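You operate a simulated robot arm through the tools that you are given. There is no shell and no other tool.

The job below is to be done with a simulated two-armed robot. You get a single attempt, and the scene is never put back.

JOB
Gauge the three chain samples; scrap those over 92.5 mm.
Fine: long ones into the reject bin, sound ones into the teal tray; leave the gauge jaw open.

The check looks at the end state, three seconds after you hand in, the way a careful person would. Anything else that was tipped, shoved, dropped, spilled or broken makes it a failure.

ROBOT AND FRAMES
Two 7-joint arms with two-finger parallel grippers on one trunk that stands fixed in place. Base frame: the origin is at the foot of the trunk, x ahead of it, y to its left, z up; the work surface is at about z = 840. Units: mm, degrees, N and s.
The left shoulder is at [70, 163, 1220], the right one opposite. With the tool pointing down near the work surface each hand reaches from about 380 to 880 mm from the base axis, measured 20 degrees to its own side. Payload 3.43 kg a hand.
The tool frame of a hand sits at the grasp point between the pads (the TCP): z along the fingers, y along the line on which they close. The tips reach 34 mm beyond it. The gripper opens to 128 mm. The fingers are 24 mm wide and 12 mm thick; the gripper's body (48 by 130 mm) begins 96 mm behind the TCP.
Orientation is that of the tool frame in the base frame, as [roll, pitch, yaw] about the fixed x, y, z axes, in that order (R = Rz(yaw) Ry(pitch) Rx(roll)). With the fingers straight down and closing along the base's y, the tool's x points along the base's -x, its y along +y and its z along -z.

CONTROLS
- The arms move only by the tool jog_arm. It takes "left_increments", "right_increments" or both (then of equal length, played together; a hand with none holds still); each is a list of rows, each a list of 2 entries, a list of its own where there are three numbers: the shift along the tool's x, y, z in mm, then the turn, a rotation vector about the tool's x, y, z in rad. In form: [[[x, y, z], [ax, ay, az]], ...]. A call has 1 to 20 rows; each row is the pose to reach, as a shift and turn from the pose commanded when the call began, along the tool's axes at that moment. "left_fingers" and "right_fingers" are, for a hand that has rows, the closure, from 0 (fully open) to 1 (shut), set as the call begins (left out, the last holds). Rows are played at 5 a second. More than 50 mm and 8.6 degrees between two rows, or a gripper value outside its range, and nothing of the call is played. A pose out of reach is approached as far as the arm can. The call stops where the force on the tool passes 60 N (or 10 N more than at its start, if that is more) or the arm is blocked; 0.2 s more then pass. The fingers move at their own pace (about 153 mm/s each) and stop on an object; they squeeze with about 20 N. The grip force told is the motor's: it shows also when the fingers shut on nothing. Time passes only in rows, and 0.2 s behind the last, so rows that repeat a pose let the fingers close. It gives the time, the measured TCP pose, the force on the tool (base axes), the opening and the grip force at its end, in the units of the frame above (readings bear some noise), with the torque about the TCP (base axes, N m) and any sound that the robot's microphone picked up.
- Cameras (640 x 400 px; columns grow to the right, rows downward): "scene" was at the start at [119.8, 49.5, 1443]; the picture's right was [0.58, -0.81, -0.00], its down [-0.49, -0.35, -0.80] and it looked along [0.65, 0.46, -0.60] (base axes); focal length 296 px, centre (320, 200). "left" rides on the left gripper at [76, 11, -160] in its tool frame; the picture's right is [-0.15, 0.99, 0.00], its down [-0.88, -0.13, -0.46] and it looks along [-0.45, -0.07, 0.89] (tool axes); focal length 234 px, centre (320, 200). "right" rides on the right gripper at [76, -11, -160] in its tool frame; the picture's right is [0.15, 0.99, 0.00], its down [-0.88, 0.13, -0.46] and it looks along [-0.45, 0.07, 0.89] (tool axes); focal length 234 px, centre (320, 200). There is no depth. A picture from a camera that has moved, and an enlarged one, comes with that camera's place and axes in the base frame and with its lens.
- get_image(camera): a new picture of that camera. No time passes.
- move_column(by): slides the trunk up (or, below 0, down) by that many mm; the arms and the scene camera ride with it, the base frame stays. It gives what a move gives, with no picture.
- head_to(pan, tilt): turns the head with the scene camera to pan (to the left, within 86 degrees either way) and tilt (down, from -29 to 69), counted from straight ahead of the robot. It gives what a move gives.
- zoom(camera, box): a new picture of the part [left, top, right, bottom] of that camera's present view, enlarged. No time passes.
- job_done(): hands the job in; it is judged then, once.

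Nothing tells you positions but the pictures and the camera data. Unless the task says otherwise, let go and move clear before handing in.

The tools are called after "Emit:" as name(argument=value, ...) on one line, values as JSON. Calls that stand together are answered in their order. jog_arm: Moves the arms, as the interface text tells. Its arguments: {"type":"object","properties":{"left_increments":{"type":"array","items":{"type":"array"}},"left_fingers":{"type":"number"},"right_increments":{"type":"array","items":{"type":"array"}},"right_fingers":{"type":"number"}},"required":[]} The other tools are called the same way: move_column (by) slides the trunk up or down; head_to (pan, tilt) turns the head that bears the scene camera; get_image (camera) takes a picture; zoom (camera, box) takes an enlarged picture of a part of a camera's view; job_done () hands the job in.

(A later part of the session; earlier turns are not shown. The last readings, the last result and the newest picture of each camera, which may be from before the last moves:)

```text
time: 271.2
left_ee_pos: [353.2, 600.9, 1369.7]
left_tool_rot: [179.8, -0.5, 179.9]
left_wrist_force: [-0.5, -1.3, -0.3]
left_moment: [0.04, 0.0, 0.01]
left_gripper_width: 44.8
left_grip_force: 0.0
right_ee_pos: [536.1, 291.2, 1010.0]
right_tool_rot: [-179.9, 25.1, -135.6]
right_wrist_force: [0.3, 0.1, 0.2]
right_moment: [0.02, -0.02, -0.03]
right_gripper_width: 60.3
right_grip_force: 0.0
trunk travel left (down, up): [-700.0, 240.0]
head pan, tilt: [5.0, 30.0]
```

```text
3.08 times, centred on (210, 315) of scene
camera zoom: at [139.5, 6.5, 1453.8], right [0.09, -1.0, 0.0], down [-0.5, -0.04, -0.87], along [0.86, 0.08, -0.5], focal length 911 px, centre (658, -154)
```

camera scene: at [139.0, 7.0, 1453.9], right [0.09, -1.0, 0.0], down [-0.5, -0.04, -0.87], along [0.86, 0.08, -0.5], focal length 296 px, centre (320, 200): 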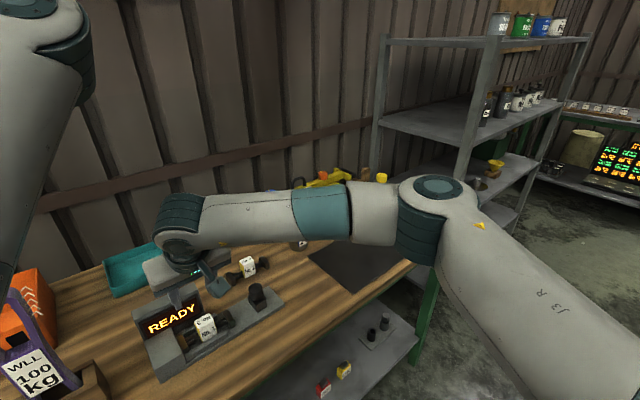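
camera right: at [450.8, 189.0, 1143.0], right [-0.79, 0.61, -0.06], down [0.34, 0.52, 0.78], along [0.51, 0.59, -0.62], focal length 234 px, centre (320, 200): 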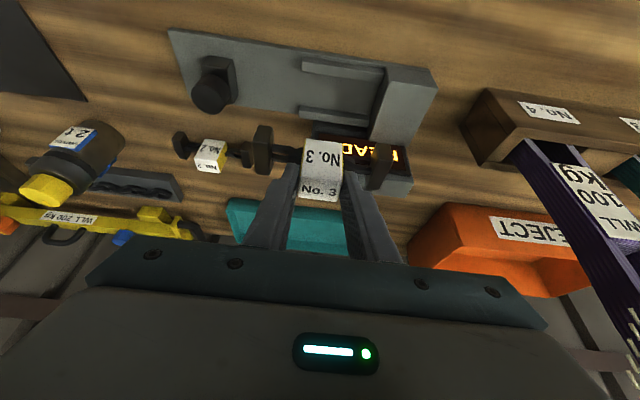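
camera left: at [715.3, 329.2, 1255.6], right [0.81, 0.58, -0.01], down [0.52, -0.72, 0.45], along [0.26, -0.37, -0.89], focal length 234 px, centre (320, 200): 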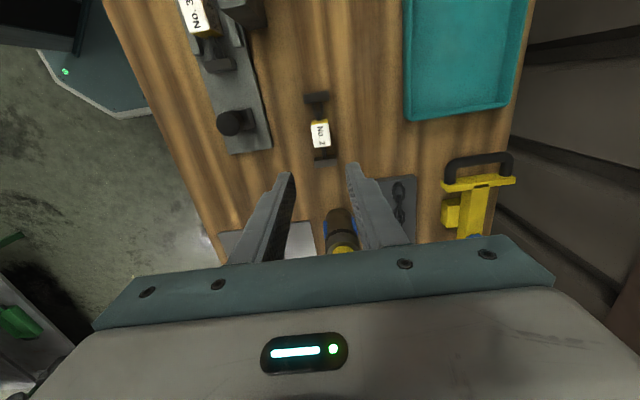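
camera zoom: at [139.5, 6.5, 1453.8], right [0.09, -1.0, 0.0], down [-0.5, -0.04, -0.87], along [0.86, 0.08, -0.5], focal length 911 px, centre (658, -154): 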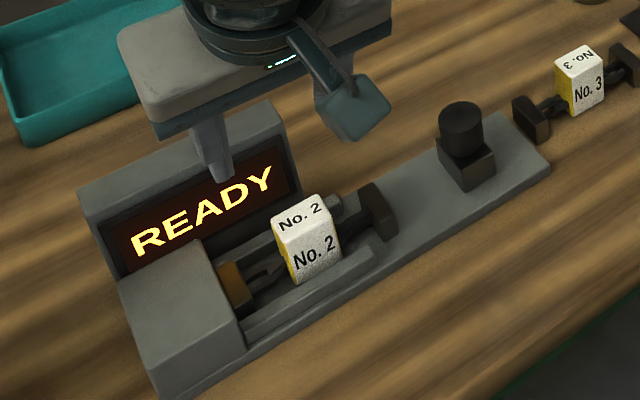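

Emit:
jog_arm(right_increments=[[[10, 0, 26], [0, 0, 0]], [[22, 0, 52], [0, 0, 0]], [[32, 0, 74], [0, 0, 0]], [[38, 0, 88], [0, 0, 0]], [[38, 0, 88], [0, 0, 0]]], right_fingers=0.578)

Emit:
zoom(camera="right", box=[230, 80, 430, 230])

Emit:
jog_arm(right_increments=[[[0, 0, 0], [0, 0, 0]], [[0, 0, 0], [0, 0, 0]], [[0, 0, 0], [0, 0, 0]]], right_fingers=1)

Emit:
jog_arm(right_increments=[[[-4, 0, -9], [0, 0, 0]], [[-13, 0, -27], [0, 0, 0]], [[-25, 0, -54], [0, 0, 0]], [[-38, 0, -82], [0, 0, 0]], [[-46, 0, -98], [0, 0, 0]], [[-46, 0, -98], [0, 0, 0]]])

Emit:
get_image(camera="right")

```text
time: 272.4
left_ee_pos: [353.4, 600.0, 1368.0]
left_tool_rot: [179.8, -0.5, 179.8]
left_wrist_force: [-0.2, -0.1, -0.2]
left_moment: [-0.02, 0.02, -0.03]
left_gripper_width: 44.9
left_grip_force: 0.0
right_ee_pos: [542.5, 291.1, 914.0]
right_tool_rot: [-179.9, 25.0, -135.6]
right_wrist_force: [0.1, 0.4, 0.1]
right_moment: [0.01, -0.02, 0.02]
right_gripper_width: 53.9
right_grip_force: 0.1
trunk travel left (down, up): [-700.0, 240.0]
head pan, tilt: [5.0, 30.0]
```

```text
2.67 times, centred on (330, 155) of right
camera zoom: at [452.5, 188.9, 1025.9], right [-0.79, 0.61, -0.06], down [0.34, 0.52, 0.78], along [0.52, 0.6, -0.62], focal length 624 px, centre (293, 320)
```

zoom: 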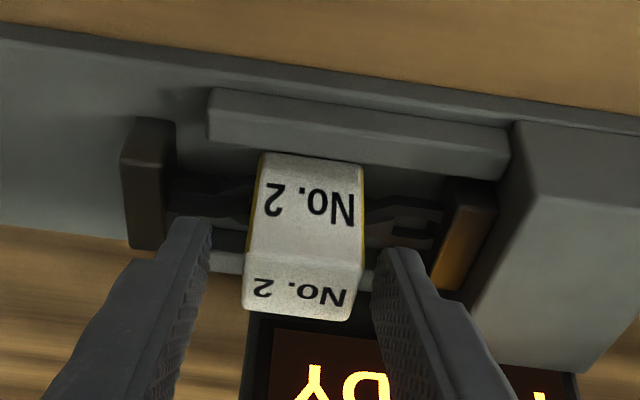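

```text
time: 273.2
left_ee_pos: [354.1, 600.8, 1367.4]
left_tool_rot: [179.8, -0.5, 179.9]
left_wrist_force: [0.0, 1.8, -0.2]
left_moment: [-0.01, -0.02, 0.02]
left_gripper_width: 44.8
left_grip_force: 0.0
right_ee_pos: [542.9, 292.6, 914.9]
right_tool_rot: [-179.9, 25.0, -135.7]
right_wrist_force: [0.7, -0.1, 0.7]
right_moment: [0.15, 0.02, 0.02]
right_gripper_width: 35.8
right_grip_force: 20.1
trunk travel left (down, up): [-700.0, 240.0]
head pan, tilt: [5.0, 30.0]
```

```text
time: 274.6
left_ee_pos: [354.6, 600.1, 1367.3]
left_tool_rot: [179.8, -0.5, 179.9]
left_wrist_force: [-1.2, 0.5, 0.0]
left_moment: [0.0, -0.01, 0.02]
left_gripper_width: 44.7
left_grip_force: 0.1
right_ee_pos: [540.6, 291.7, 1019.4]
right_tool_rot: [-179.9, 24.9, -135.5]
right_wrist_force: [-0.5, -0.4, -3.1]
right_moment: [-0.06, 0.04, 0.01]
right_gripper_width: 35.7
right_grip_force: 20.2
trunk travel left (down, up): [-700.0, 240.0]
head pan, tilt: [5.0, 30.0]
```

```text
taken
camera right: at [451.0, 188.9, 1131.8], right [-0.79, 0.61, -0.06], down [0.34, 0.52, 0.78], along [0.51, 0.59, -0.62], focal length 234 px, centre (320, 200)
```

right: 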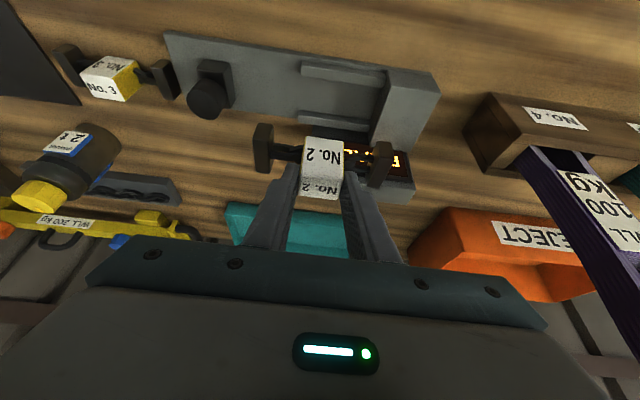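

Emit:
jog_arm(right_increments=[[[-10, -14, 5], [0, 0, 0]], [[-20, -28, 9], [0, 0, 0]], [[-29, -42, 14], [0, 0, 0]], [[-39, -56, 18], [0, 0, 0]], [[-49, -70, 23], [0, 0, 0]], [[-59, -84, 27], [0, 0, 0]], [[-68, -98, 32], [0, 0, 0]], [[-78, -112, 36], [0, 0, 0]], [[-88, -126, 41], [0, 0, 0]], [[-98, -140, 46], [0, 0, 0]], [[-107, -154, 50], [0, 0, 0]], [[-117, -167, 55], [0, 0, 0]], [[-117, -167, 55], [0, 0, 0]]])

Emit:
jog_arm(right_increments=[[[12, 0, 26], [0, 0, 0]], [[24, 0, 52], [0, 0, 0]], [[36, 0, 78], [0, 0, 0]], [[44, 0, 95], [0, 0, 0]], [[48, 0, 103], [0, 0, 0]], [[48, 0, 103], [0, 0, 0]]])

Emit:
zoom(camera="scene", box=[180, 200, 340, 310])

```text
time: 277.4
left_ee_pos: [353.6, 600.8, 1367.4]
left_tool_rot: [179.7, -0.6, 179.9]
left_wrist_force: [-0.7, 0.5, 0.1]
left_moment: [0.02, -0.01, 0.01]
left_gripper_width: 44.6
left_grip_force: 0.2
right_ee_pos: [748.2, 265.3, 1020.6]
right_tool_rot: [-179.9, 24.9, -135.5]
right_wrist_force: [0.0, 1.0, -2.6]
right_moment: [-0.06, 0.04, -0.03]
right_gripper_width: 35.5
right_grip_force: 19.9
trunk travel left (down, up): [-700.0, 240.0]
head pan, tilt: [5.0, 30.0]
```

```text
time: 278.8
left_ee_pos: [353.0, 599.7, 1367.9]
left_tool_rot: [179.8, -0.5, 179.8]
left_wrist_force: [-0.1, 0.2, -0.1]
left_moment: [-0.03, 0.0, -0.03]
left_gripper_width: 44.9
left_grip_force: 0.0
right_ee_pos: [749.2, 263.1, 905.1]
right_tool_rot: [-179.9, 25.0, -135.6]
right_wrist_force: [-0.1, 0.0, -2.9]
right_moment: [-0.02, 0.04, 0.01]
right_gripper_width: 35.8
right_grip_force: 20.1
trunk travel left (down, up): [-700.0, 240.0]
head pan, tilt: [5.0, 30.0]
```

```text
3.64 times, centred on (260, 255) of scene
camera zoom: at [139.6, 7.0, 1453.8], right [0.09, -1.0, 0.0], down [-0.5, -0.04, -0.87], along [0.86, 0.08, -0.5], focal length 1076 px, centre (538, 0)
```

zoom: 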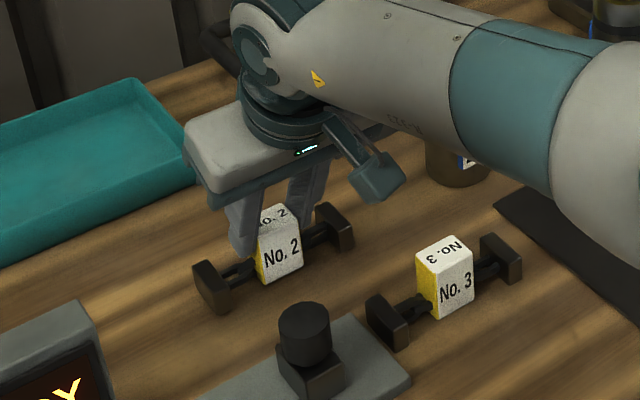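

Emit:
jog_arm(right_increments=[[[0.6, 0, 1.3], [0, 0, 0]], [[1.1, 0, 2.3], [0, 0, 0]], [[1.1, 0, 2.3], [0, 0, 0]]])

Emit:
jog_arm(right_increments=[[[0, 0, 0], [0, 0, 0]], [[0, 0, 0], [0, 0, 0]]], right_fingers=0.578)

Emit:
jog_arm(right_increments=[[[-10, 0, -23], [0, 0, 0]], [[-21, 0, -45], [0, 0, 0]], [[-32, 0, -68], [0, 0, 0]], [[-42, 0, -91], [0, 0, 0]], [[-19, -13, -115], [0, 0, 0]], [[3, -26, -140], [0, 0, 0]], [[26, -38, -164], [0, 0, 0]], [[48, -51, -188], [0, 0, 0]], [[71, -64, -212], [0, 0, 0]], [[93, -77, -236], [0, 0, 0]], [[116, -90, -261], [0, 0, 0]], [[138, -103, -285], [0, 0, 0]], [[161, -115, -309], [0, 0, 0]], [[183, -128, -333], [0, 0, 0]], [[206, -141, -358], [0, 0, 0]], [[228, -154, -382], [0, 0, 0]], [[228, -154, -382], [0, 0, 0]]])

Emit:
get_image(camera="scene")

```text
time: 279.6
left_ee_pos: [353.0, 600.6, 1367.9]
left_tool_rot: [179.7, -0.5, 179.9]
left_wrist_force: [-0.5, -0.2, 0.0]
left_moment: [0.04, 0.02, -0.01]
left_gripper_width: 45.0
left_grip_force: 0.0
right_ee_pos: [748.4, 263.0, 903.2]
right_tool_rot: [-179.8, 24.9, -135.6]
right_wrist_force: [-0.2, -1.1, -2.8]
right_moment: [-0.02, 0.0, 0.06]
right_gripper_width: 35.8
right_grip_force: 20.2
trunk travel left (down, up): [-700.0, 240.0]
head pan, tilt: [5.0, 30.0]
```

```text
time: 280.2
left_ee_pos: [353.6, 600.4, 1369.2]
left_tool_rot: [179.8, -0.4, 180.0]
left_wrist_force: [0.8, 0.2, -0.1]
left_moment: [0.05, -0.03, 0.01]
left_gripper_width: 44.5
left_grip_force: 0.1
right_ee_pos: [749.7, 263.2, 904.0]
right_tool_rot: [-180.0, 25.1, -135.6]
right_wrist_force: [0.6, -0.2, 0.3]
right_moment: [-0.02, 0.0, -0.03]
right_gripper_width: 54.0
right_grip_force: 0.0
trunk travel left (down, up): [-700.0, 240.0]
head pan, tilt: [5.0, 30.0]
```

```text
time: 283.8
left_ee_pos: [354.4, 600.8, 1367.0]
left_tool_rot: [179.8, -0.5, 180.0]
left_wrist_force: [0.3, 0.7, -0.1]
left_moment: [-0.01, 0.03, 0.0]
left_gripper_width: 44.6
left_grip_force: 0.0
right_ee_pos: [594.6, -102.3, 1155.4]
right_tool_rot: [-179.9, 24.9, -135.6]
right_wrist_force: [0.7, 0.8, 0.5]
right_moment: [-0.02, 0.01, 0.03]
right_gripper_width: 53.8
right_grip_force: 0.1
trunk travel left (down, up): [-700.0, 240.0]
head pan, tilt: [5.0, 30.0]
```

```text
taken
camera scene: at [139.5, 7.8, 1453.8], right [0.09, -1.0, 0.0], down [-0.5, -0.04, -0.87], along [0.86, 0.08, -0.5], focal length 296 px, centre (320, 200)
```

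scene: 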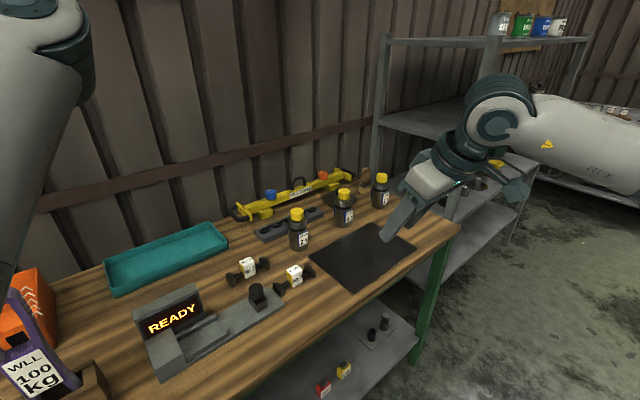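

The right arm is parked. Now the left hand comes for No. 2.

Emit:
jog_arm(left_increments=[[[-29, -16, 0], [0, 0, 0.1]], [[-58, -33, 0], [0, 0, 0.2]], [[-87, -49, 5], [0, 0, 0.3]], [[-116, -66, 15], [0, 0, 0.4]], [[-145, -82, 30], [0, 0, 0.5]], [[-174, -98, 45], [0, 0, 0.6]], [[-203, -115, 60], [0, 0, 0.7]], [[-232, -131, 75], [0, 0, 0.796]], [[-232, -131, 75], [0, 0, 0.796]]], left_fingers=0.6)

Emit:
jog_arm(left_increments=[[[-22, -1, 20], [0, 0, 0]], [[-44, -2, 40], [0, 0, 0]], [[-66, -3, 60], [0, 0, 0]], [[-88, -4, 80], [0, 0, 0]], [[-110, -5, 100], [0, 0, 0]], [[-132, -6, 120], [0, 0, 0]], [[-154, -8, 140], [0, 0, 0]], [[-176, -9, 160], [0, 0, 0]], [[-198, -10, 180], [0, 0, 0]], [[-220, -11, 196], [0, 0, 0]], [[-242, -12, 196], [0, 0, 0]], [[-264, -13, 196], [0, 0, 0]], [[-264, -13, 196], [0, 0, 0]]])

Emit:
zoom(camera="left", box=[270, 80, 370, 180])

Emit:
get_image(camera="scene")

```text
time: 285.8
left_ee_pos: [581.6, 471.1, 1290.5]
left_tool_rot: [-179.8, -0.5, 134.3]
left_wrist_force: [-0.2, -0.2, 0.6]
left_moment: [0.0, 0.01, 0.01]
left_gripper_width: 51.2
left_grip_force: 0.1
right_ee_pos: [594.1, -103.1, 1156.0]
right_tool_rot: [-180.0, 25.1, -135.6]
right_wrist_force: [0.7, 0.5, 0.5]
right_moment: [0.0, 0.0, -0.03]
right_gripper_width: 54.2
right_grip_force: 0.0
trunk travel left (down, up): [-700.0, 240.0]
head pan, tilt: [5.0, 30.0]
```

```text
time: 288.6
left_ee_pos: [755.6, 271.9, 1092.9]
left_tool_rot: [-179.7, -0.5, 134.3]
left_wrist_force: [-0.2, 0.4, -0.1]
left_moment: [0.01, 0.0, 0.02]
left_gripper_width: 51.0
left_grip_force: 0.0
right_ee_pos: [595.5, -102.7, 1156.1]
right_tool_rot: [-179.9, 25.0, -135.6]
right_wrist_force: [0.0, 0.3, 0.2]
right_moment: [0.0, 0.0, -0.03]
right_gripper_width: 53.9
right_grip_force: 0.0
trunk travel left (down, up): [-700.0, 240.0]
head pan, tilt: [5.0, 30.0]
```

```text
4.00 times, centred on (320, 130) of left
camera zoom: at [710.6, 333.7, 1254.0], right [0.81, 0.59, -0.01], down [0.53, -0.72, 0.45], along [0.26, -0.37, -0.89], focal length 937 px, centre (320, 480)
```

zoom: 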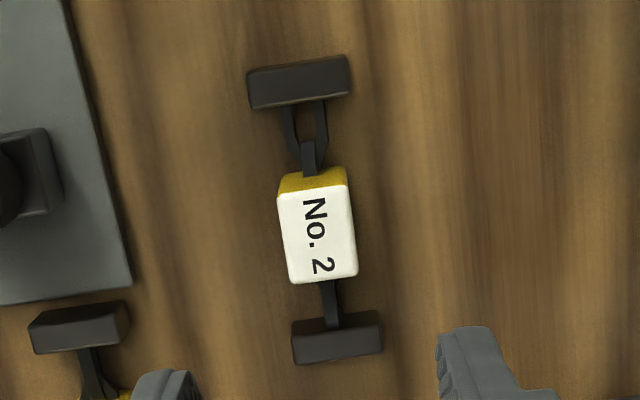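

```text
taken
camera scene: at [139.1, 7.0, 1453.9], right [0.09, -1.0, 0.0], down [-0.5, -0.04, -0.87], along [0.86, 0.08, -0.5], focal length 296 px, centre (320, 200)
```

scene: 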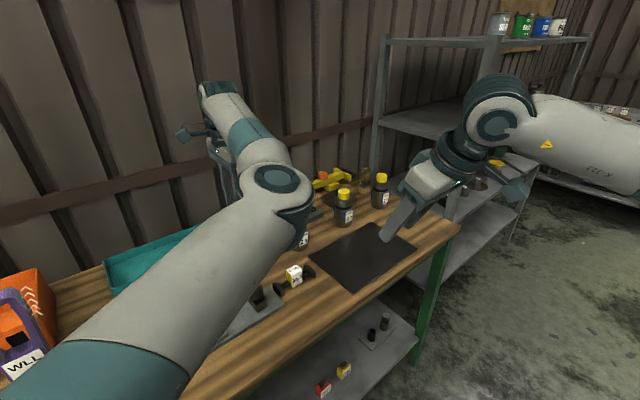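

Emit:
jog_arm(left_increments=[[[-5, -3, 20], [0, 0, 0]], [[-5, -3, 60], [0, 0, 0]], [[-5, -3, 100], [0, 0, 0]], [[-5, -3, 140], [0, 0, 0]], [[-5, -3, 160], [0, 0, 0]], [[-5, -3, 160], [0, 0, 0]]])

Emit:
zoom(camera="left", box=[240, 90, 400, 220])

```text
time: 290.0
left_ee_pos: [755.2, 266.0, 935.4]
left_tool_rot: [-179.9, -0.4, 134.2]
left_wrist_force: [0.8, -0.1, 0.1]
left_moment: [-0.01, -0.03, 0.0]
left_gripper_width: 51.2
left_grip_force: 0.1
right_ee_pos: [595.0, -103.1, 1155.2]
right_tool_rot: [-180.0, 25.0, -135.6]
right_wrist_force: [0.2, -0.5, 0.2]
right_moment: [0.0, 0.0, 0.05]
right_gripper_width: 54.0
right_grip_force: 0.1
trunk travel left (down, up): [-700.0, 240.0]
head pan, tilt: [5.0, 30.0]
```

```text
3.08 times, centred on (320, 155) of left
camera zoom: at [711.1, 327.0, 1096.1], right [0.81, 0.59, 0.0], down [0.53, -0.72, 0.45], along [0.26, -0.37, -0.89], focal length 720 px, centre (320, 338)
```

zoom: 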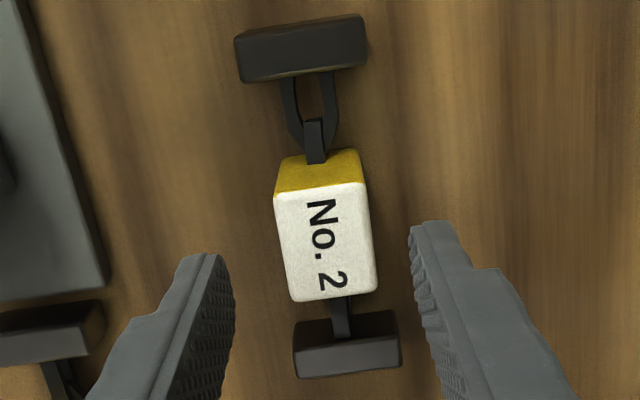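

Emit:
jog_arm(left_increments=[[[0, 0, 20], [0, 0, 0]], [[0, 0, 36], [0, 0, 0]], [[0, 0, 42], [0, 0, 0]], [[0, 0, 42], [0, 0, 0]]])

Emit:
jog_arm(left_increments=[[[0, 0, 0], [0, 0, 0]], [[0, 0, 0], [0, 0, 0]], [[0, 0, 0], [0, 0, 0]]], left_fingers=1)

Emit:
jog_arm(left_increments=[[[0, 0, -15], [0, 0, 0]], [[0, 0, -45], [0, 0, 0]], [[0, 0, -80], [0, 0, 0]], [[0, 0, -120], [0, 0, 0]], [[0, 0, -160], [0, 0, 0]], [[0, 0, -160], [0, 0, 0]]])

Emit:
get_image(camera="left")

```text
time: 291.0
left_ee_pos: [754.3, 265.6, 892.8]
left_tool_rot: [-179.8, -0.5, 134.2]
left_wrist_force: [-1.0, 1.0, 0.0]
left_moment: [-0.02, 0.03, 0.0]
left_gripper_width: 51.3
left_grip_force: 0.0
right_ee_pos: [595.1, -103.1, 1154.7]
right_tool_rot: [-179.9, 25.0, -135.6]
right_wrist_force: [0.3, -0.9, -0.2]
right_moment: [-0.01, 0.01, 0.01]
right_gripper_width: 54.1
right_grip_force: 0.0
trunk travel left (down, up): [-700.0, 240.0]
head pan, tilt: [5.0, 30.0]
```

```text
time: 291.8
left_ee_pos: [754.5, 266.8, 894.2]
left_tool_rot: [-179.9, -0.5, 134.2]
left_wrist_force: [0.3, 0.7, 0.9]
left_moment: [0.08, -0.03, 0.06]
left_gripper_width: 27.4
left_grip_force: 20.3
right_ee_pos: [595.7, -102.6, 1155.2]
right_tool_rot: [-179.9, 25.0, -135.6]
right_wrist_force: [0.1, -0.6, 0.8]
right_moment: [0.0, -0.01, 0.01]
right_gripper_width: 53.9
right_grip_force: 0.0
trunk travel left (down, up): [-700.0, 240.0]
head pan, tilt: [5.0, 30.0]
```

```text
time: 293.2
left_ee_pos: [757.4, 267.6, 1049.5]
left_tool_rot: [-179.8, -0.5, 134.2]
left_wrist_force: [0.3, -0.1, -3.5]
left_moment: [0.02, 0.02, -0.01]
left_gripper_width: 27.6
left_grip_force: 19.7
right_ee_pos: [596.1, -102.7, 1154.6]
right_tool_rot: [-180.0, 24.9, -135.6]
right_wrist_force: [-0.5, 0.1, 0.3]
right_moment: [0.0, 0.01, 0.01]
right_gripper_width: 54.2
right_grip_force: 0.0
trunk travel left (down, up): [-700.0, 240.0]
head pan, tilt: [5.0, 30.0]
```

```text
taken
camera left: at [713.7, 329.7, 1211.3], right [0.81, 0.59, -0.01], down [0.53, -0.72, 0.45], along [0.26, -0.37, -0.89], focal length 234 px, centre (320, 200)
```

left: 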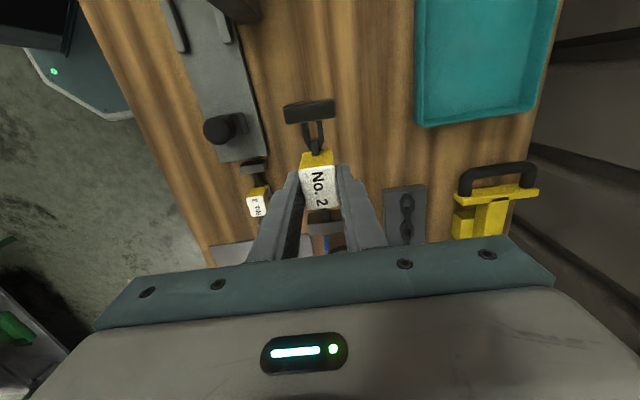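

No. 2 goes into the left end of the teal tray, the part the left arm reaches best. I'll move over it at height.

Emit:
jog_arm(left_increments=[[[25, 18, 0], [0, 0, 0]], [[50, 35, 0], [0, 0, 0]], [[75, 53, 0], [0, 0, 0]], [[100, 70, 0], [0, 0, 0]], [[125, 88, 0], [0, 0, 0]], [[150, 106, 0], [0, 0, 0]], [[175, 123, 0], [0, 0, 0]], [[200, 141, 0], [0, 0, 0]], [[225, 158, 0], [0, 0, 0]], [[250, 176, 0], [0, 0, 0]], [[250, 176, 0], [0, 0, 0]]])

Emit:
get_image(camera="left")

Emit:
get_image(camera="scene")

```text
time: 295.6
left_ee_pos: [706.9, 568.8, 1052.5]
left_tool_rot: [-179.8, -0.6, 134.1]
left_wrist_force: [0.0, 0.2, -2.2]
left_moment: [0.02, 0.03, 0.0]
left_gripper_width: 27.7
left_grip_force: 20.1
right_ee_pos: [595.1, -103.2, 1154.4]
right_tool_rot: [-179.9, 25.0, -135.6]
right_wrist_force: [0.9, 0.8, 0.1]
right_moment: [-0.02, -0.03, 0.0]
right_gripper_width: 54.1
right_grip_force: 0.1
trunk travel left (down, up): [-700.0, 240.0]
head pan, tilt: [5.0, 30.0]
```

```text
taken
camera left: at [663.9, 629.4, 1213.2], right [0.81, 0.58, 0.0], down [0.52, -0.72, 0.45], along [0.26, -0.37, -0.89], focal length 234 px, centre (320, 200)
```

left: 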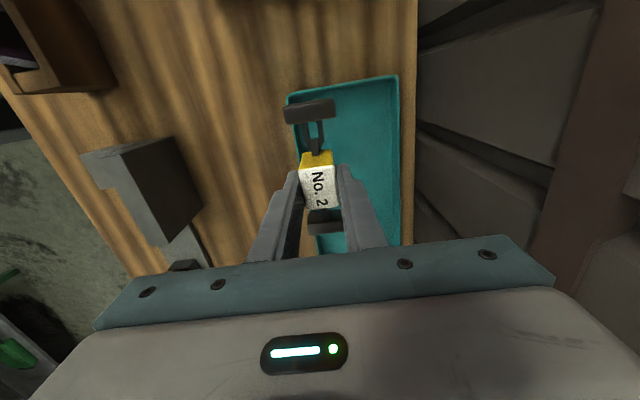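

```text
taken
camera scene: at [139.7, 6.0, 1453.8], right [0.09, -1.0, 0.0], down [-0.5, -0.04, -0.87], along [0.86, 0.08, -0.5], focal length 296 px, centre (320, 200)
```

scene: 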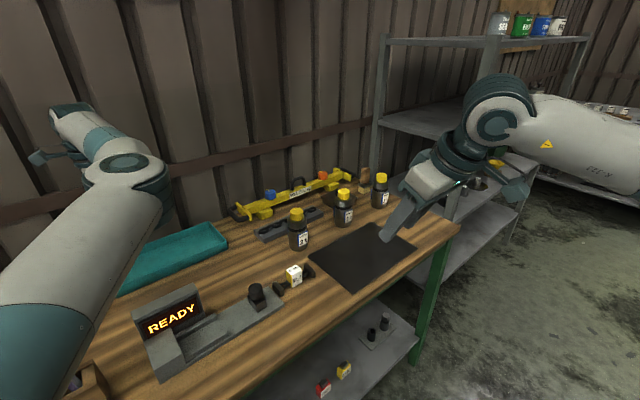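

Emit:
zoom(camera="left", box=[270, 60, 430, 180])

```text
3.33 times, centred on (350, 120) of left
camera zoom: at [663.9, 629.4, 1213.2], right [0.81, 0.58, 0.0], down [0.52, -0.72, 0.45], along [0.26, -0.37, -0.89], focal length 781 px, centre (220, 467)
```

zoom: 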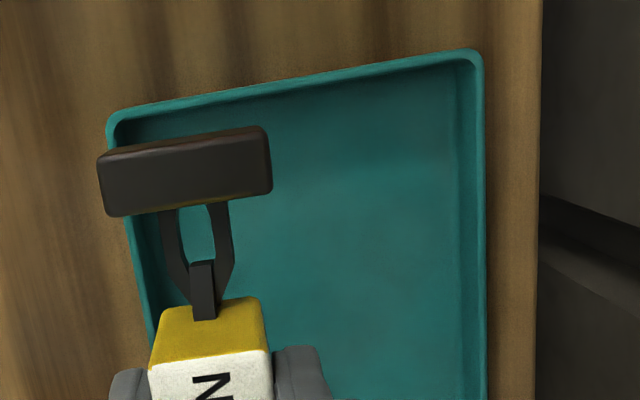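

Emit:
move_column(by=-70)

Emit:
jog_arm(left_increments=[[[-6, 3, 0], [0, 0, 0]], [[-12, 5, 0], [0, 0, 0]], [[-12, 5, 20], [0, 0, 0]], [[-12, 5, 40], [0, 0, 0]], [[-12, 5, 40], [0, 0, 0]]])

Emit:
get_image(camera="left")

Emit:
get_image(camera="scene")

```text
time: 296.7
left_ee_pos: [707.6, 568.4, 981.3]
left_tool_rot: [-179.8, -0.6, 134.3]
left_wrist_force: [-0.4, 0.5, -3.3]
left_moment: [0.01, 0.02, -0.01]
left_gripper_width: 27.7
left_grip_force: 19.9
right_ee_pos: [594.6, -102.4, 1085.2]
right_tool_rot: [-179.9, 25.0, -135.6]
right_wrist_force: [0.1, 0.0, 0.1]
right_moment: [0.02, 0.02, 0.0]
right_gripper_width: 53.8
right_grip_force: 0.1
trunk travel left (down, up): [-630.0, 310.0]
head pan, tilt: [5.0, 30.0]
```

```text
time: 297.9
left_ee_pos: [717.8, 561.4, 943.2]
left_tool_rot: [-179.8, -0.5, 134.2]
left_wrist_force: [-0.8, 0.0, -3.1]
left_moment: [0.02, -0.01, 0.01]
left_gripper_width: 27.6
left_grip_force: 19.6
right_ee_pos: [594.8, -102.9, 1085.8]
right_tool_rot: [-179.9, 24.9, -135.6]
right_wrist_force: [0.5, 0.2, 0.3]
right_moment: [-0.01, -0.01, 0.0]
right_gripper_width: 54.0
right_grip_force: 0.1
trunk travel left (down, up): [-630.0, 310.0]
head pan, tilt: [5.0, 30.0]
```

```text
taken
camera left: at [674.1, 623.3, 1103.5], right [0.81, 0.59, -0.01], down [0.52, -0.72, 0.45], along [0.26, -0.37, -0.89], focal length 234 px, centre (320, 200)
```

left: 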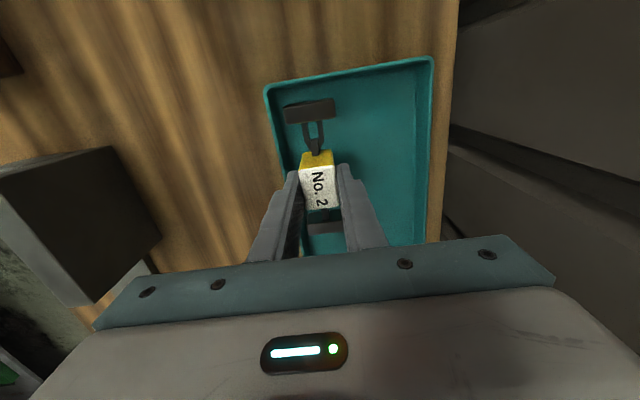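

```text
taken
camera scene: at [139.1, 6.9, 1383.9], right [0.09, -1.0, 0.0], down [-0.5, -0.04, -0.87], along [0.86, 0.08, -0.5], focal length 296 px, centre (320, 200)
```

scene: 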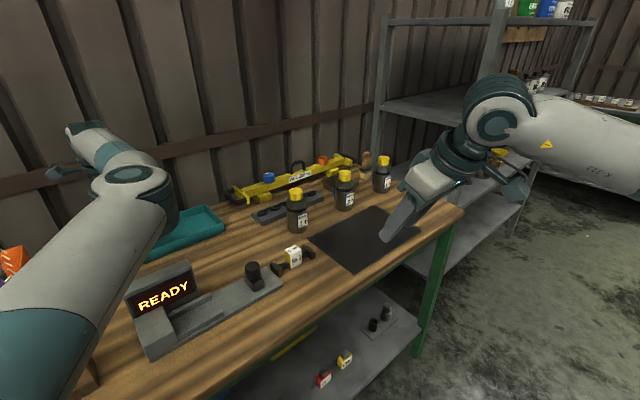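

Emit:
jog_arm(left_increments=[[[0, 3, 10], [0, 0, 0]], [[0, 3, 25], [0, 0, 0]], [[0, 3, 36], [0, 0, 0]], [[0, 3, 40], [0, 0, 0]], [[0, 3, 40], [0, 0, 0]]])

Emit:
zoom(camera="left", box=[220, 30, 460, 250])

```text
time: 299.1
left_ee_pos: [721.9, 565.8, 902.8]
left_tool_rot: [-179.7, -0.5, 134.2]
left_wrist_force: [-0.4, 0.1, -3.2]
left_moment: [0.03, 0.0, -0.01]
left_gripper_width: 27.6
left_grip_force: 19.9
right_ee_pos: [594.8, -101.7, 1084.8]
right_tool_rot: [-180.0, 24.9, -135.6]
right_wrist_force: [-0.2, -0.6, 0.6]
right_moment: [0.01, -0.04, 0.01]
right_gripper_width: 54.2
right_grip_force: 0.0
trunk travel left (down, up): [-630.0, 310.0]
head pan, tilt: [5.0, 30.0]
```

```text
1.82 times, centred on (340, 140) of left
camera zoom: at [677.5, 627.4, 1063.1], right [0.81, 0.59, -0.01], down [0.53, -0.72, 0.45], along [0.26, -0.37, -0.89], focal length 426 px, centre (284, 309)
```

zoom: 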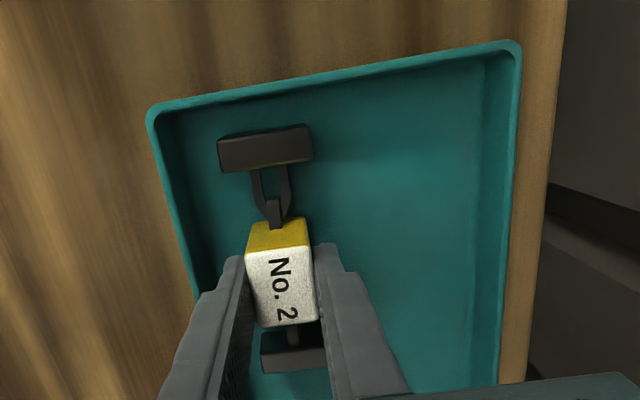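

Emit:
jog_arm(left_increments=[[[0, 0, 2], [0, 0, 0]], [[0, 0, 4], [0, 0, 0]], [[0, 0, 4], [0, 0, 0]]])

Emit:
jog_arm(left_increments=[[[0, 0, 1.5], [0, 0, 0]], [[0, 0, 2.5], [0, 0, 0]], [[0, 0, 2.5], [0, 0, 0]]])

```text
time: 299.9
left_ee_pos: [721.0, 566.4, 898.6]
left_tool_rot: [-179.8, -0.5, 134.2]
left_wrist_force: [1.3, 1.2, 1.9]
left_moment: [0.14, -0.12, 0.02]
left_gripper_width: 27.5
left_grip_force: 20.1
right_ee_pos: [594.2, -103.1, 1085.0]
right_tool_rot: [-179.9, 25.0, -135.6]
right_wrist_force: [-0.9, -0.6, -0.4]
right_moment: [0.0, 0.03, -0.04]
right_gripper_width: 54.1
right_grip_force: 0.0
trunk travel left (down, up): [-630.0, 310.0]
head pan, tilt: [5.0, 30.0]
```

```text
time: 300.7
left_ee_pos: [720.1, 564.4, 897.0]
left_tool_rot: [-179.9, -0.4, 134.2]
left_wrist_force: [3.2, 4.0, 16.3]
left_moment: [0.34, -0.38, 0.03]
left_gripper_width: 27.7
left_grip_force: 20.3
right_ee_pos: [593.7, -103.9, 1085.6]
right_tool_rot: [-179.9, 25.1, -135.6]
right_wrist_force: [0.5, 0.1, 0.6]
right_moment: [-0.01, -0.01, -0.02]
right_gripper_width: 54.3
right_grip_force: 0.1
trunk travel left (down, up): [-630.0, 310.0]
head pan, tilt: [5.0, 30.0]
```

Emit:
jog_arm(left_increments=[[[0, 0, -1.5], [0, 0, 0]], [[0, 0, -1.5], [0, 0, 0]]], left_fingers=0.745)

Emit:
jog_arm(left_increments=[[[0, 0, -10], [0, 0, 0]], [[0, 0, -25], [0, 0, 0]], [[0, 0, -45], [0, 0, 0]], [[0, 0, -75], [0, 0, 0]], [[0, 0, -110], [0, 0, 0]], [[0, 0, -150], [0, 0, 0]], [[0, 0, -150], [0, 0, 0]]])

Emit:
get_image(camera="left")

Emit:
get_image(camera="scene")

```text
time: 301.3
left_ee_pos: [720.7, 566.2, 895.9]
left_tool_rot: [-179.7, -0.5, 134.2]
left_wrist_force: [-0.3, 0.2, 0.0]
left_moment: [0.02, 0.02, 0.0]
left_gripper_width: 32.4
left_grip_force: 0.1
right_ee_pos: [593.7, -102.6, 1086.1]
right_tool_rot: [-179.8, 24.9, -135.6]
right_wrist_force: [0.2, -0.6, -0.1]
right_moment: [0.01, 0.01, 0.02]
right_gripper_width: 53.6
right_grip_force: 0.1
trunk travel left (down, up): [-630.0, 310.0]
head pan, tilt: [5.0, 30.0]
```

```text
time: 302.9
left_ee_pos: [719.7, 565.3, 1045.8]
left_tool_rot: [-179.7, -0.5, 134.2]
left_wrist_force: [-0.2, 0.3, 0.3]
left_moment: [0.01, 0.02, 0.01]
left_gripper_width: 32.5
left_grip_force: 0.0
right_ee_pos: [595.8, -102.1, 1085.3]
right_tool_rot: [-179.9, 24.9, -135.6]
right_wrist_force: [0.3, 0.1, -0.2]
right_moment: [0.01, -0.01, -0.02]
right_gripper_width: 54.1
right_grip_force: 0.1
trunk travel left (down, up): [-630.0, 310.0]
head pan, tilt: [5.0, 30.0]
```

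```text
taken
camera left: at [676.4, 626.4, 1207.0], right [0.81, 0.59, -0.01], down [0.53, -0.72, 0.45], along [0.26, -0.37, -0.89], focal length 234 px, centre (320, 200)
```

left: 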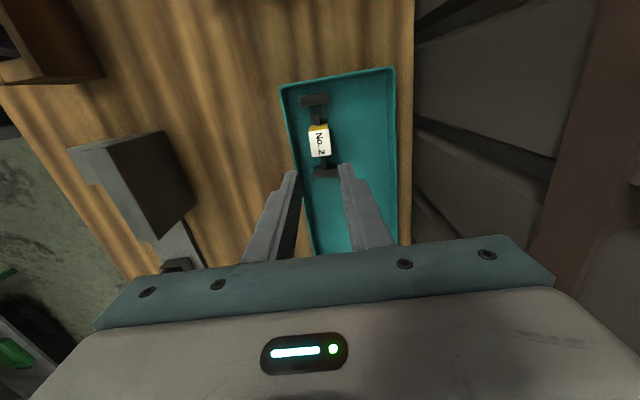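

```text
taken
camera scene: at [139.8, 6.9, 1383.8], right [0.09, -1.0, 0.0], down [-0.5, -0.04, -0.87], along [0.86, 0.08, -0.5], focal length 296 px, centre (320, 200)
```

scene: 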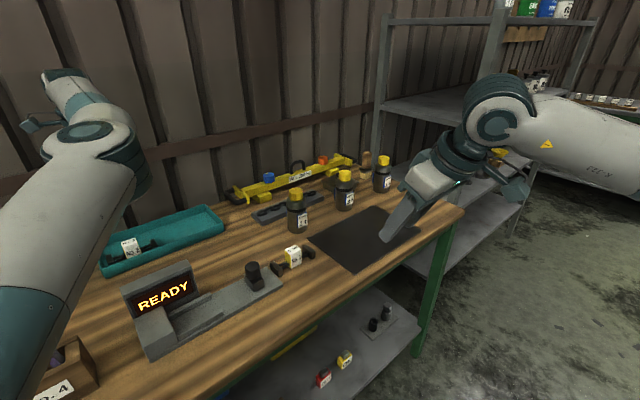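

No. 2 is in the tray. I'll park the left arm again so the right one can bring No. 3 to the hand-off spot.

Emit:
move_column(by=70)

Emit:
jog_arm(left_increments=[[[0, 0, -40], [0, 0, 0]], [[0, 0, -80], [0, 0, 0]], [[5, -20, -115], [0, 0, 0]], [[9, -45, -145], [0, 0, 0]], [[14, -72, -170], [0, 0, 0]], [[19, -101, -180], [0, 0, 0]], [[24, -130, -180], [0, 0, 0]], [[29, -159, -180], [0, 0, 0]], [[29, -159, -180], [0, 0, 0]]])

Emit:
jog_arm(left_increments=[[[32, -10, -5], [0, 0, -0.1]], [[65, -20, -12], [0, 0, -0.2]], [[97, -30, -22], [0, 0, -0.3]], [[130, -40, -32], [0, 0, -0.4]], [[162, -50, -42], [0, 0, -0.5]], [[195, -60, -52], [0, 0, -0.6]], [[228, -70, -62], [0, 0, -0.7]], [[260, -80, -70], [0, 0, -0.797]], [[260, -80, -70], [0, 0, -0.797]]])

Emit:
get_image(camera="scene")

```text
time: 304.0
left_ee_pos: [719.6, 565.4, 1116.1]
left_tool_rot: [-179.8, -0.5, 134.3]
left_wrist_force: [-1.1, -0.7, 0.3]
left_moment: [0.01, -0.02, 0.02]
left_gripper_width: 32.5
left_grip_force: 0.1
right_ee_pos: [595.7, -102.7, 1154.9]
right_tool_rot: [-180.0, 24.9, -135.6]
right_wrist_force: [-0.4, -0.1, 0.4]
right_moment: [-0.01, -0.03, -0.04]
right_gripper_width: 53.8
right_grip_force: 0.1
trunk travel left (down, up): [-700.0, 240.0]
head pan, tilt: [5.0, 30.0]
```

```text
time: 306.0
left_ee_pos: [586.5, 473.7, 1296.7]
left_tool_rot: [-179.7, -0.5, 134.2]
left_wrist_force: [0.2, 0.2, -0.1]
left_moment: [0.0, -0.01, -0.03]
left_gripper_width: 32.9
left_grip_force: 0.0
right_ee_pos: [594.9, -101.5, 1155.4]
right_tool_rot: [-179.9, 24.9, -135.6]
right_wrist_force: [-0.2, -0.1, -0.6]
right_moment: [-0.02, -0.03, 0.05]
right_gripper_width: 54.0
right_grip_force: 0.1
trunk travel left (down, up): [-700.0, 240.0]
head pan, tilt: [5.0, 30.0]
```

```text
time: 308.0
left_ee_pos: [350.0, 604.4, 1371.9]
left_tool_rot: [179.8, -0.7, 180.0]
left_wrist_force: [0.4, -0.7, 0.1]
left_moment: [0.05, -0.03, 0.01]
left_gripper_width: 32.6
left_grip_force: 0.1
right_ee_pos: [596.6, -102.0, 1154.7]
right_tool_rot: [-179.9, 25.1, -135.6]
right_wrist_force: [0.1, -0.5, 0.5]
right_moment: [0.0, 0.05, 0.04]
right_gripper_width: 54.1
right_grip_force: 0.0
trunk travel left (down, up): [-700.0, 240.0]
head pan, tilt: [5.0, 30.0]
```

```text
taken
camera scene: at [139.8, 6.1, 1453.8], right [0.09, -1.0, 0.0], down [-0.5, -0.04, -0.87], along [0.86, 0.08, -0.5], focal length 296 px, centre (320, 200)
```

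scene: 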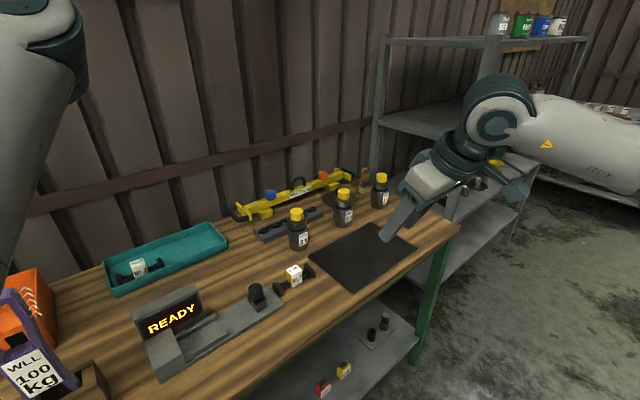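

Emit:
jog_arm(right_increments=[[[-16, 7, 25], [0, 0, 0]], [[-32, 14, 49], [0, 0, 0]], [[-48, 21, 74], [0, 0, 0]], [[-64, 28, 98], [0, 0, 0]], [[-80, 35, 123], [0, 0, 0]], [[-97, 42, 148], [0, 0, 0]], [[-113, 49, 172], [0, 0, 0]], [[-129, 56, 197], [0, 0, 0]], [[-145, 63, 221], [0, 0, 0]], [[-161, 70, 246], [0, 0, 0]], [[-161, 70, 246], [0, 0, 0]]], right_fingers=0.578)

Emit:
zoom(camera="right", box=[220, 40, 420, 200])

```text
time: 310.4
left_ee_pos: [349.0, 604.6, 1371.0]
left_tool_rot: [179.8, -0.5, 179.9]
left_wrist_force: [-0.1, -0.2, 0.0]
left_moment: [0.04, -0.01, 0.0]
left_gripper_width: 32.7
left_grip_force: 0.0
right_ee_pos: [725.4, 122.2, 999.4]
right_tool_rot: [-179.9, 25.0, -135.6]
right_wrist_force: [0.4, -0.5, -0.5]
right_moment: [0.04, -0.04, 0.01]
right_gripper_width: 54.0
right_grip_force: 0.1
trunk travel left (down, up): [-700.0, 240.0]
head pan, tilt: [5.0, 30.0]
```

```text
2.50 times, centred on (320, 120) of right
camera zoom: at [635.0, 19.1, 1111.6], right [-0.79, 0.61, -0.06], down [0.34, 0.52, 0.78], along [0.52, 0.6, -0.62], focal length 585 px, centre (320, 400)
```

zoom: 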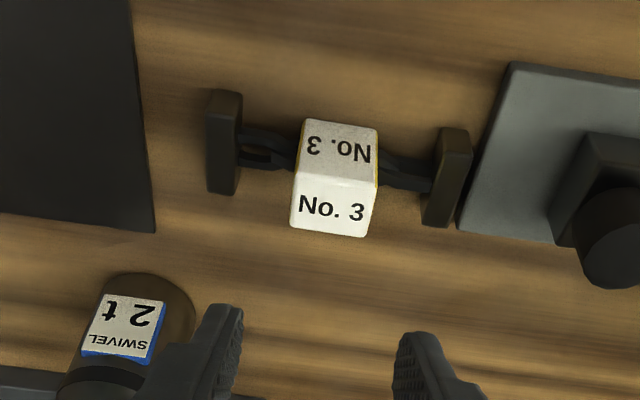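

Emit:
jog_arm(right_increments=[[[11, 1, 26], [0, 0, 0]], [[22, 1, 52], [0, 0, 0]], [[33, 1, 75], [0, 0, 0]], [[39, 1, 89], [0, 0, 0]], [[39, 1, 89], [0, 0, 0]]])

Emit:
zoom(camera="right", box=[220, 80, 420, 230])

Emit:
jog_arm(right_increments=[[[0, 0, 0], [0, 0, 0]], [[0, 0, 0], [0, 0, 0]], [[0, 0, 0], [0, 0, 0]]], right_fingers=1)

Emit:
jog_arm(right_increments=[[[-4, 0, -9], [0, 0, 0]], [[-13, 0, -27], [0, 0, 0]], [[-25, 0, -54], [0, 0, 0]], [[-38, 0, -82], [0, 0, 0]], [[-42, 0, -91], [0, 0, 0]], [[-42, 0, -91], [0, 0, 0]]])

Emit:
zoom(camera="scene", box=[200, 180, 360, 310])

```text
time: 311.6
left_ee_pos: [349.2, 604.4, 1370.6]
left_tool_rot: [179.8, -0.4, 179.9]
left_wrist_force: [-0.4, 0.1, 0.4]
left_moment: [-0.03, 0.0, 0.0]
left_gripper_width: 32.4
left_grip_force: 0.0
right_ee_pos: [724.0, 125.5, 902.4]
right_tool_rot: [-179.9, 25.0, -135.7]
right_wrist_force: [-0.2, 0.1, -0.4]
right_moment: [-0.01, -0.02, 0.0]
right_gripper_width: 53.9
right_grip_force: 0.0
trunk travel left (down, up): [-700.0, 240.0]
head pan, tilt: [5.0, 30.0]
```

```text
2.67 times, centred on (320, 155) of right
camera zoom: at [634.4, 21.8, 1013.9], right [-0.79, 0.61, -0.06], down [0.34, 0.52, 0.78], along [0.52, 0.6, -0.62], focal length 624 px, centre (320, 320)
```

zoom: 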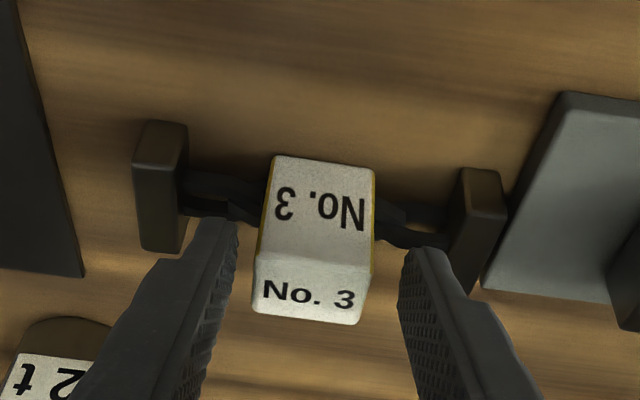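

```text
time: 312.4
left_ee_pos: [349.7, 606.2, 1370.7]
left_tool_rot: [179.8, -0.5, 179.9]
left_wrist_force: [0.0, -0.3, -0.7]
left_moment: [0.02, 0.0, 0.03]
left_gripper_width: 32.7
left_grip_force: 0.0
right_ee_pos: [724.1, 124.2, 902.5]
right_tool_rot: [-179.9, 25.1, -135.7]
right_wrist_force: [0.4, -0.4, 0.2]
right_moment: [0.11, -0.01, 0.0]
right_gripper_width: 35.8
right_grip_force: 19.6
trunk travel left (down, up): [-700.0, 240.0]
head pan, tilt: [5.0, 30.0]
```

```text
time: 313.8
left_ee_pos: [349.5, 603.2, 1371.0]
left_tool_rot: [179.9, -0.5, 179.8]
left_wrist_force: [-0.4, 0.1, -0.6]
left_moment: [0.0, -0.01, -0.02]
left_gripper_width: 32.5
left_grip_force: 0.0
right_ee_pos: [724.8, 123.2, 1002.2]
right_tool_rot: [-179.9, 24.9, -135.6]
right_wrist_force: [0.0, 0.1, -2.4]
right_moment: [-0.05, 0.0, -0.01]
right_gripper_width: 35.8
right_grip_force: 19.9
trunk travel left (down, up): [-700.0, 240.0]
head pan, tilt: [5.0, 30.0]
```

```text
3.08 times, centred on (280, 245) of scene
camera zoom: at [139.7, 7.0, 1453.8], right [0.09, -1.0, 0.0], down [-0.5, -0.04, -0.87], along [0.86, 0.08, -0.5], focal length 911 px, centre (443, 62)
```

zoom: 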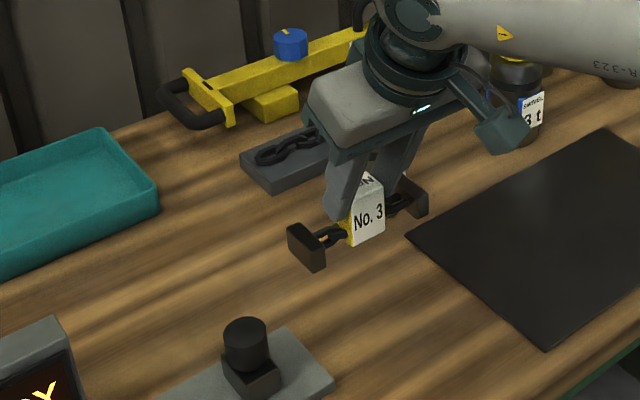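

Emit:
jog_arm(right_increments=[[[-5, 10, 2], [0, 0, 0]], [[-14, 20, 6], [0, 0, 0]], [[-25, 30, 11], [0, 0, 0]], [[-37, 40, 17], [0, 0, 0]], [[-50, 50, 23], [0, 0, 0]], [[-64, 60, 30], [0, 0, 0]], [[-78, 68, 36], [0, 0, 0]], [[-92, 76, 43], [0, 0, 0]], [[-105, 82, 49], [0, 0, 0]], [[-105, 82, 49], [0, 0, 0]]])

Emit:
jog_arm(right_increments=[[[11, 0, 24], [0, 0, 0]], [[22, 0, 48], [0, 0, 0]], [[32, 0, 70], [0, 0, 0]], [[38, 0, 83], [0, 0, 0]], [[40, 0, 87], [0, 0, 0]], [[40, 0, 87], [0, 0, 0]]])

Emit:
zoom(camera="scene", box=[180, 200, 340, 310])

```text
time: 316.0
left_ee_pos: [349.9, 604.6, 1371.2]
left_tool_rot: [179.8, -0.5, 179.9]
left_wrist_force: [0.3, -0.5, -0.2]
left_moment: [0.03, 0.0, 0.0]
left_gripper_width: 32.6
left_grip_force: 0.0
right_ee_pos: [753.7, 260.0, 1003.5]
right_tool_rot: [-179.9, 25.0, -135.5]
right_wrist_force: [0.2, -0.2, -2.3]
right_moment: [-0.06, 0.07, 0.0]
right_gripper_width: 35.8
right_grip_force: 19.8
trunk travel left (down, up): [-700.0, 240.0]
head pan, tilt: [5.0, 30.0]
```

```text
time: 317.4
left_ee_pos: [350.5, 604.5, 1370.6]
left_tool_rot: [179.8, -0.6, 179.9]
left_wrist_force: [-0.3, -0.2, -0.2]
left_moment: [-0.02, 0.02, 0.02]
left_gripper_width: 32.5
left_grip_force: 0.1
right_ee_pos: [749.1, 264.8, 907.9]
right_tool_rot: [-179.9, 25.0, -135.5]
right_wrist_force: [-0.5, -0.8, -4.0]
right_moment: [-0.02, 0.05, -0.02]
right_gripper_width: 35.6
right_grip_force: 20.3
trunk travel left (down, up): [-700.0, 240.0]
head pan, tilt: [5.0, 30.0]
```

```text
3.64 times, centred on (260, 255) of scene
camera zoom: at [139.5, 7.2, 1453.8], right [0.09, -1.0, 0.0], down [-0.5, -0.04, -0.87], along [0.86, 0.08, -0.5], focal length 1076 px, centre (538, 0)
```

zoom: 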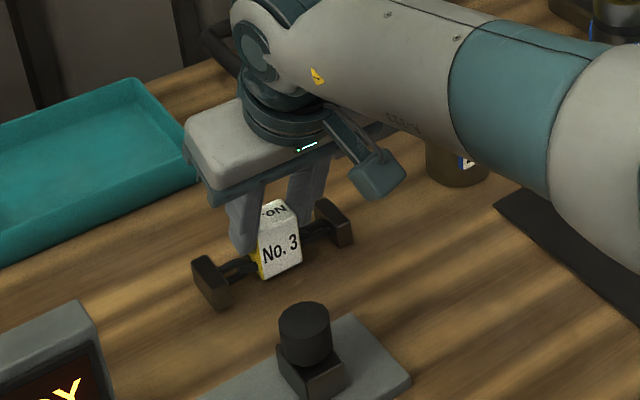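

Emit:
jog_arm(right_increments=[[[0.8, 0, 1.8], [0, 0, 0]], [[1.6, 0, 3.4], [0, 0, 0]], [[2.3, 0, 5], [0, 0, 0]], [[2.3, 0, 5], [0, 0, 0]]])

Emit:
jog_arm(right_increments=[[[0, 0, 0], [0, 0, 0]], [[0, 0, 0], [0, 0, 0]]], right_fingers=0.578)

Emit:
jog_arm(right_increments=[[[-10, 0, -23], [0, 0, 0]], [[-21, 0, -45], [0, 0, 0]], [[-32, 0, -68], [0, 0, 0]], [[-42, 0, -91], [0, 0, 0]], [[-19, -13, -115], [0, 0, 0]], [[3, -26, -140], [0, 0, 0]], [[26, -38, -164], [0, 0, 0]], [[48, -51, -188], [0, 0, 0]], [[71, -64, -212], [0, 0, 0]], [[93, -77, -236], [0, 0, 0]], [[116, -90, -261], [0, 0, 0]], [[138, -103, -285], [0, 0, 0]], [[161, -115, -309], [0, 0, 0]], [[183, -128, -333], [0, 0, 0]], [[206, -141, -358], [0, 0, 0]], [[228, -154, -382], [0, 0, 0]], [[228, -154, -382], [0, 0, 0]]])

Emit:
get_image(camera="scene")

```text
time: 318.4
left_ee_pos: [349.3, 604.3, 1370.5]
left_tool_rot: [179.8, -0.5, 179.8]
left_wrist_force: [0.4, 1.1, 0.2]
left_moment: [0.02, 0.0, 0.0]
left_gripper_width: 32.8
left_grip_force: 0.0
right_ee_pos: [751.7, 264.3, 901.8]
right_tool_rot: [-179.9, 25.0, -135.5]
right_wrist_force: [2.5, 0.8, 2.8]
right_moment: [0.22, 0.19, -0.11]
right_gripper_width: 35.6
right_grip_force: 20.0
trunk travel left (down, up): [-700.0, 240.0]
head pan, tilt: [5.0, 30.0]
```

```text
time: 319.0
left_ee_pos: [349.3, 605.7, 1369.9]
left_tool_rot: [179.9, -0.5, 179.9]
left_wrist_force: [0.2, 0.3, 0.0]
left_moment: [-0.08, -0.02, 0.02]
left_gripper_width: 32.8
left_grip_force: 0.0
right_ee_pos: [751.0, 264.8, 901.9]
right_tool_rot: [-179.8, 25.0, -135.6]
right_wrist_force: [0.4, -0.4, -0.6]
right_moment: [-0.02, 0.05, -0.01]
right_gripper_width: 54.0
right_grip_force: 0.0
trunk travel left (down, up): [-700.0, 240.0]
head pan, tilt: [5.0, 30.0]
```

```text
time: 322.6
left_ee_pos: [350.4, 605.5, 1370.2]
left_tool_rot: [179.7, -0.5, 180.0]
left_wrist_force: [0.0, -0.9, 0.3]
left_moment: [0.0, -0.02, 0.0]
left_gripper_width: 32.8
left_grip_force: 0.1
right_ee_pos: [594.9, -102.4, 1150.8]
right_tool_rot: [-179.8, 24.8, -135.6]
right_wrist_force: [0.9, -0.4, 0.3]
right_moment: [0.0, 0.01, 0.0]
right_gripper_width: 54.1
right_grip_force: 0.0
trunk travel left (down, up): [-700.0, 240.0]
head pan, tilt: [5.0, 30.0]
```

```text
taken
camera scene: at [139.6, 7.8, 1453.8], right [0.09, -1.0, 0.0], down [-0.5, -0.04, -0.87], along [0.86, 0.08, -0.5], focal length 296 px, centre (320, 200)
```

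scene: 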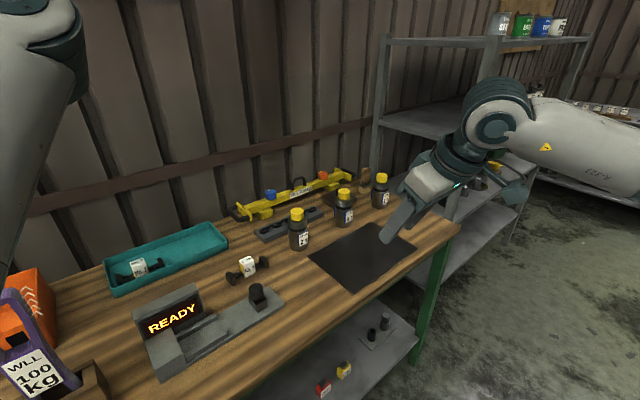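

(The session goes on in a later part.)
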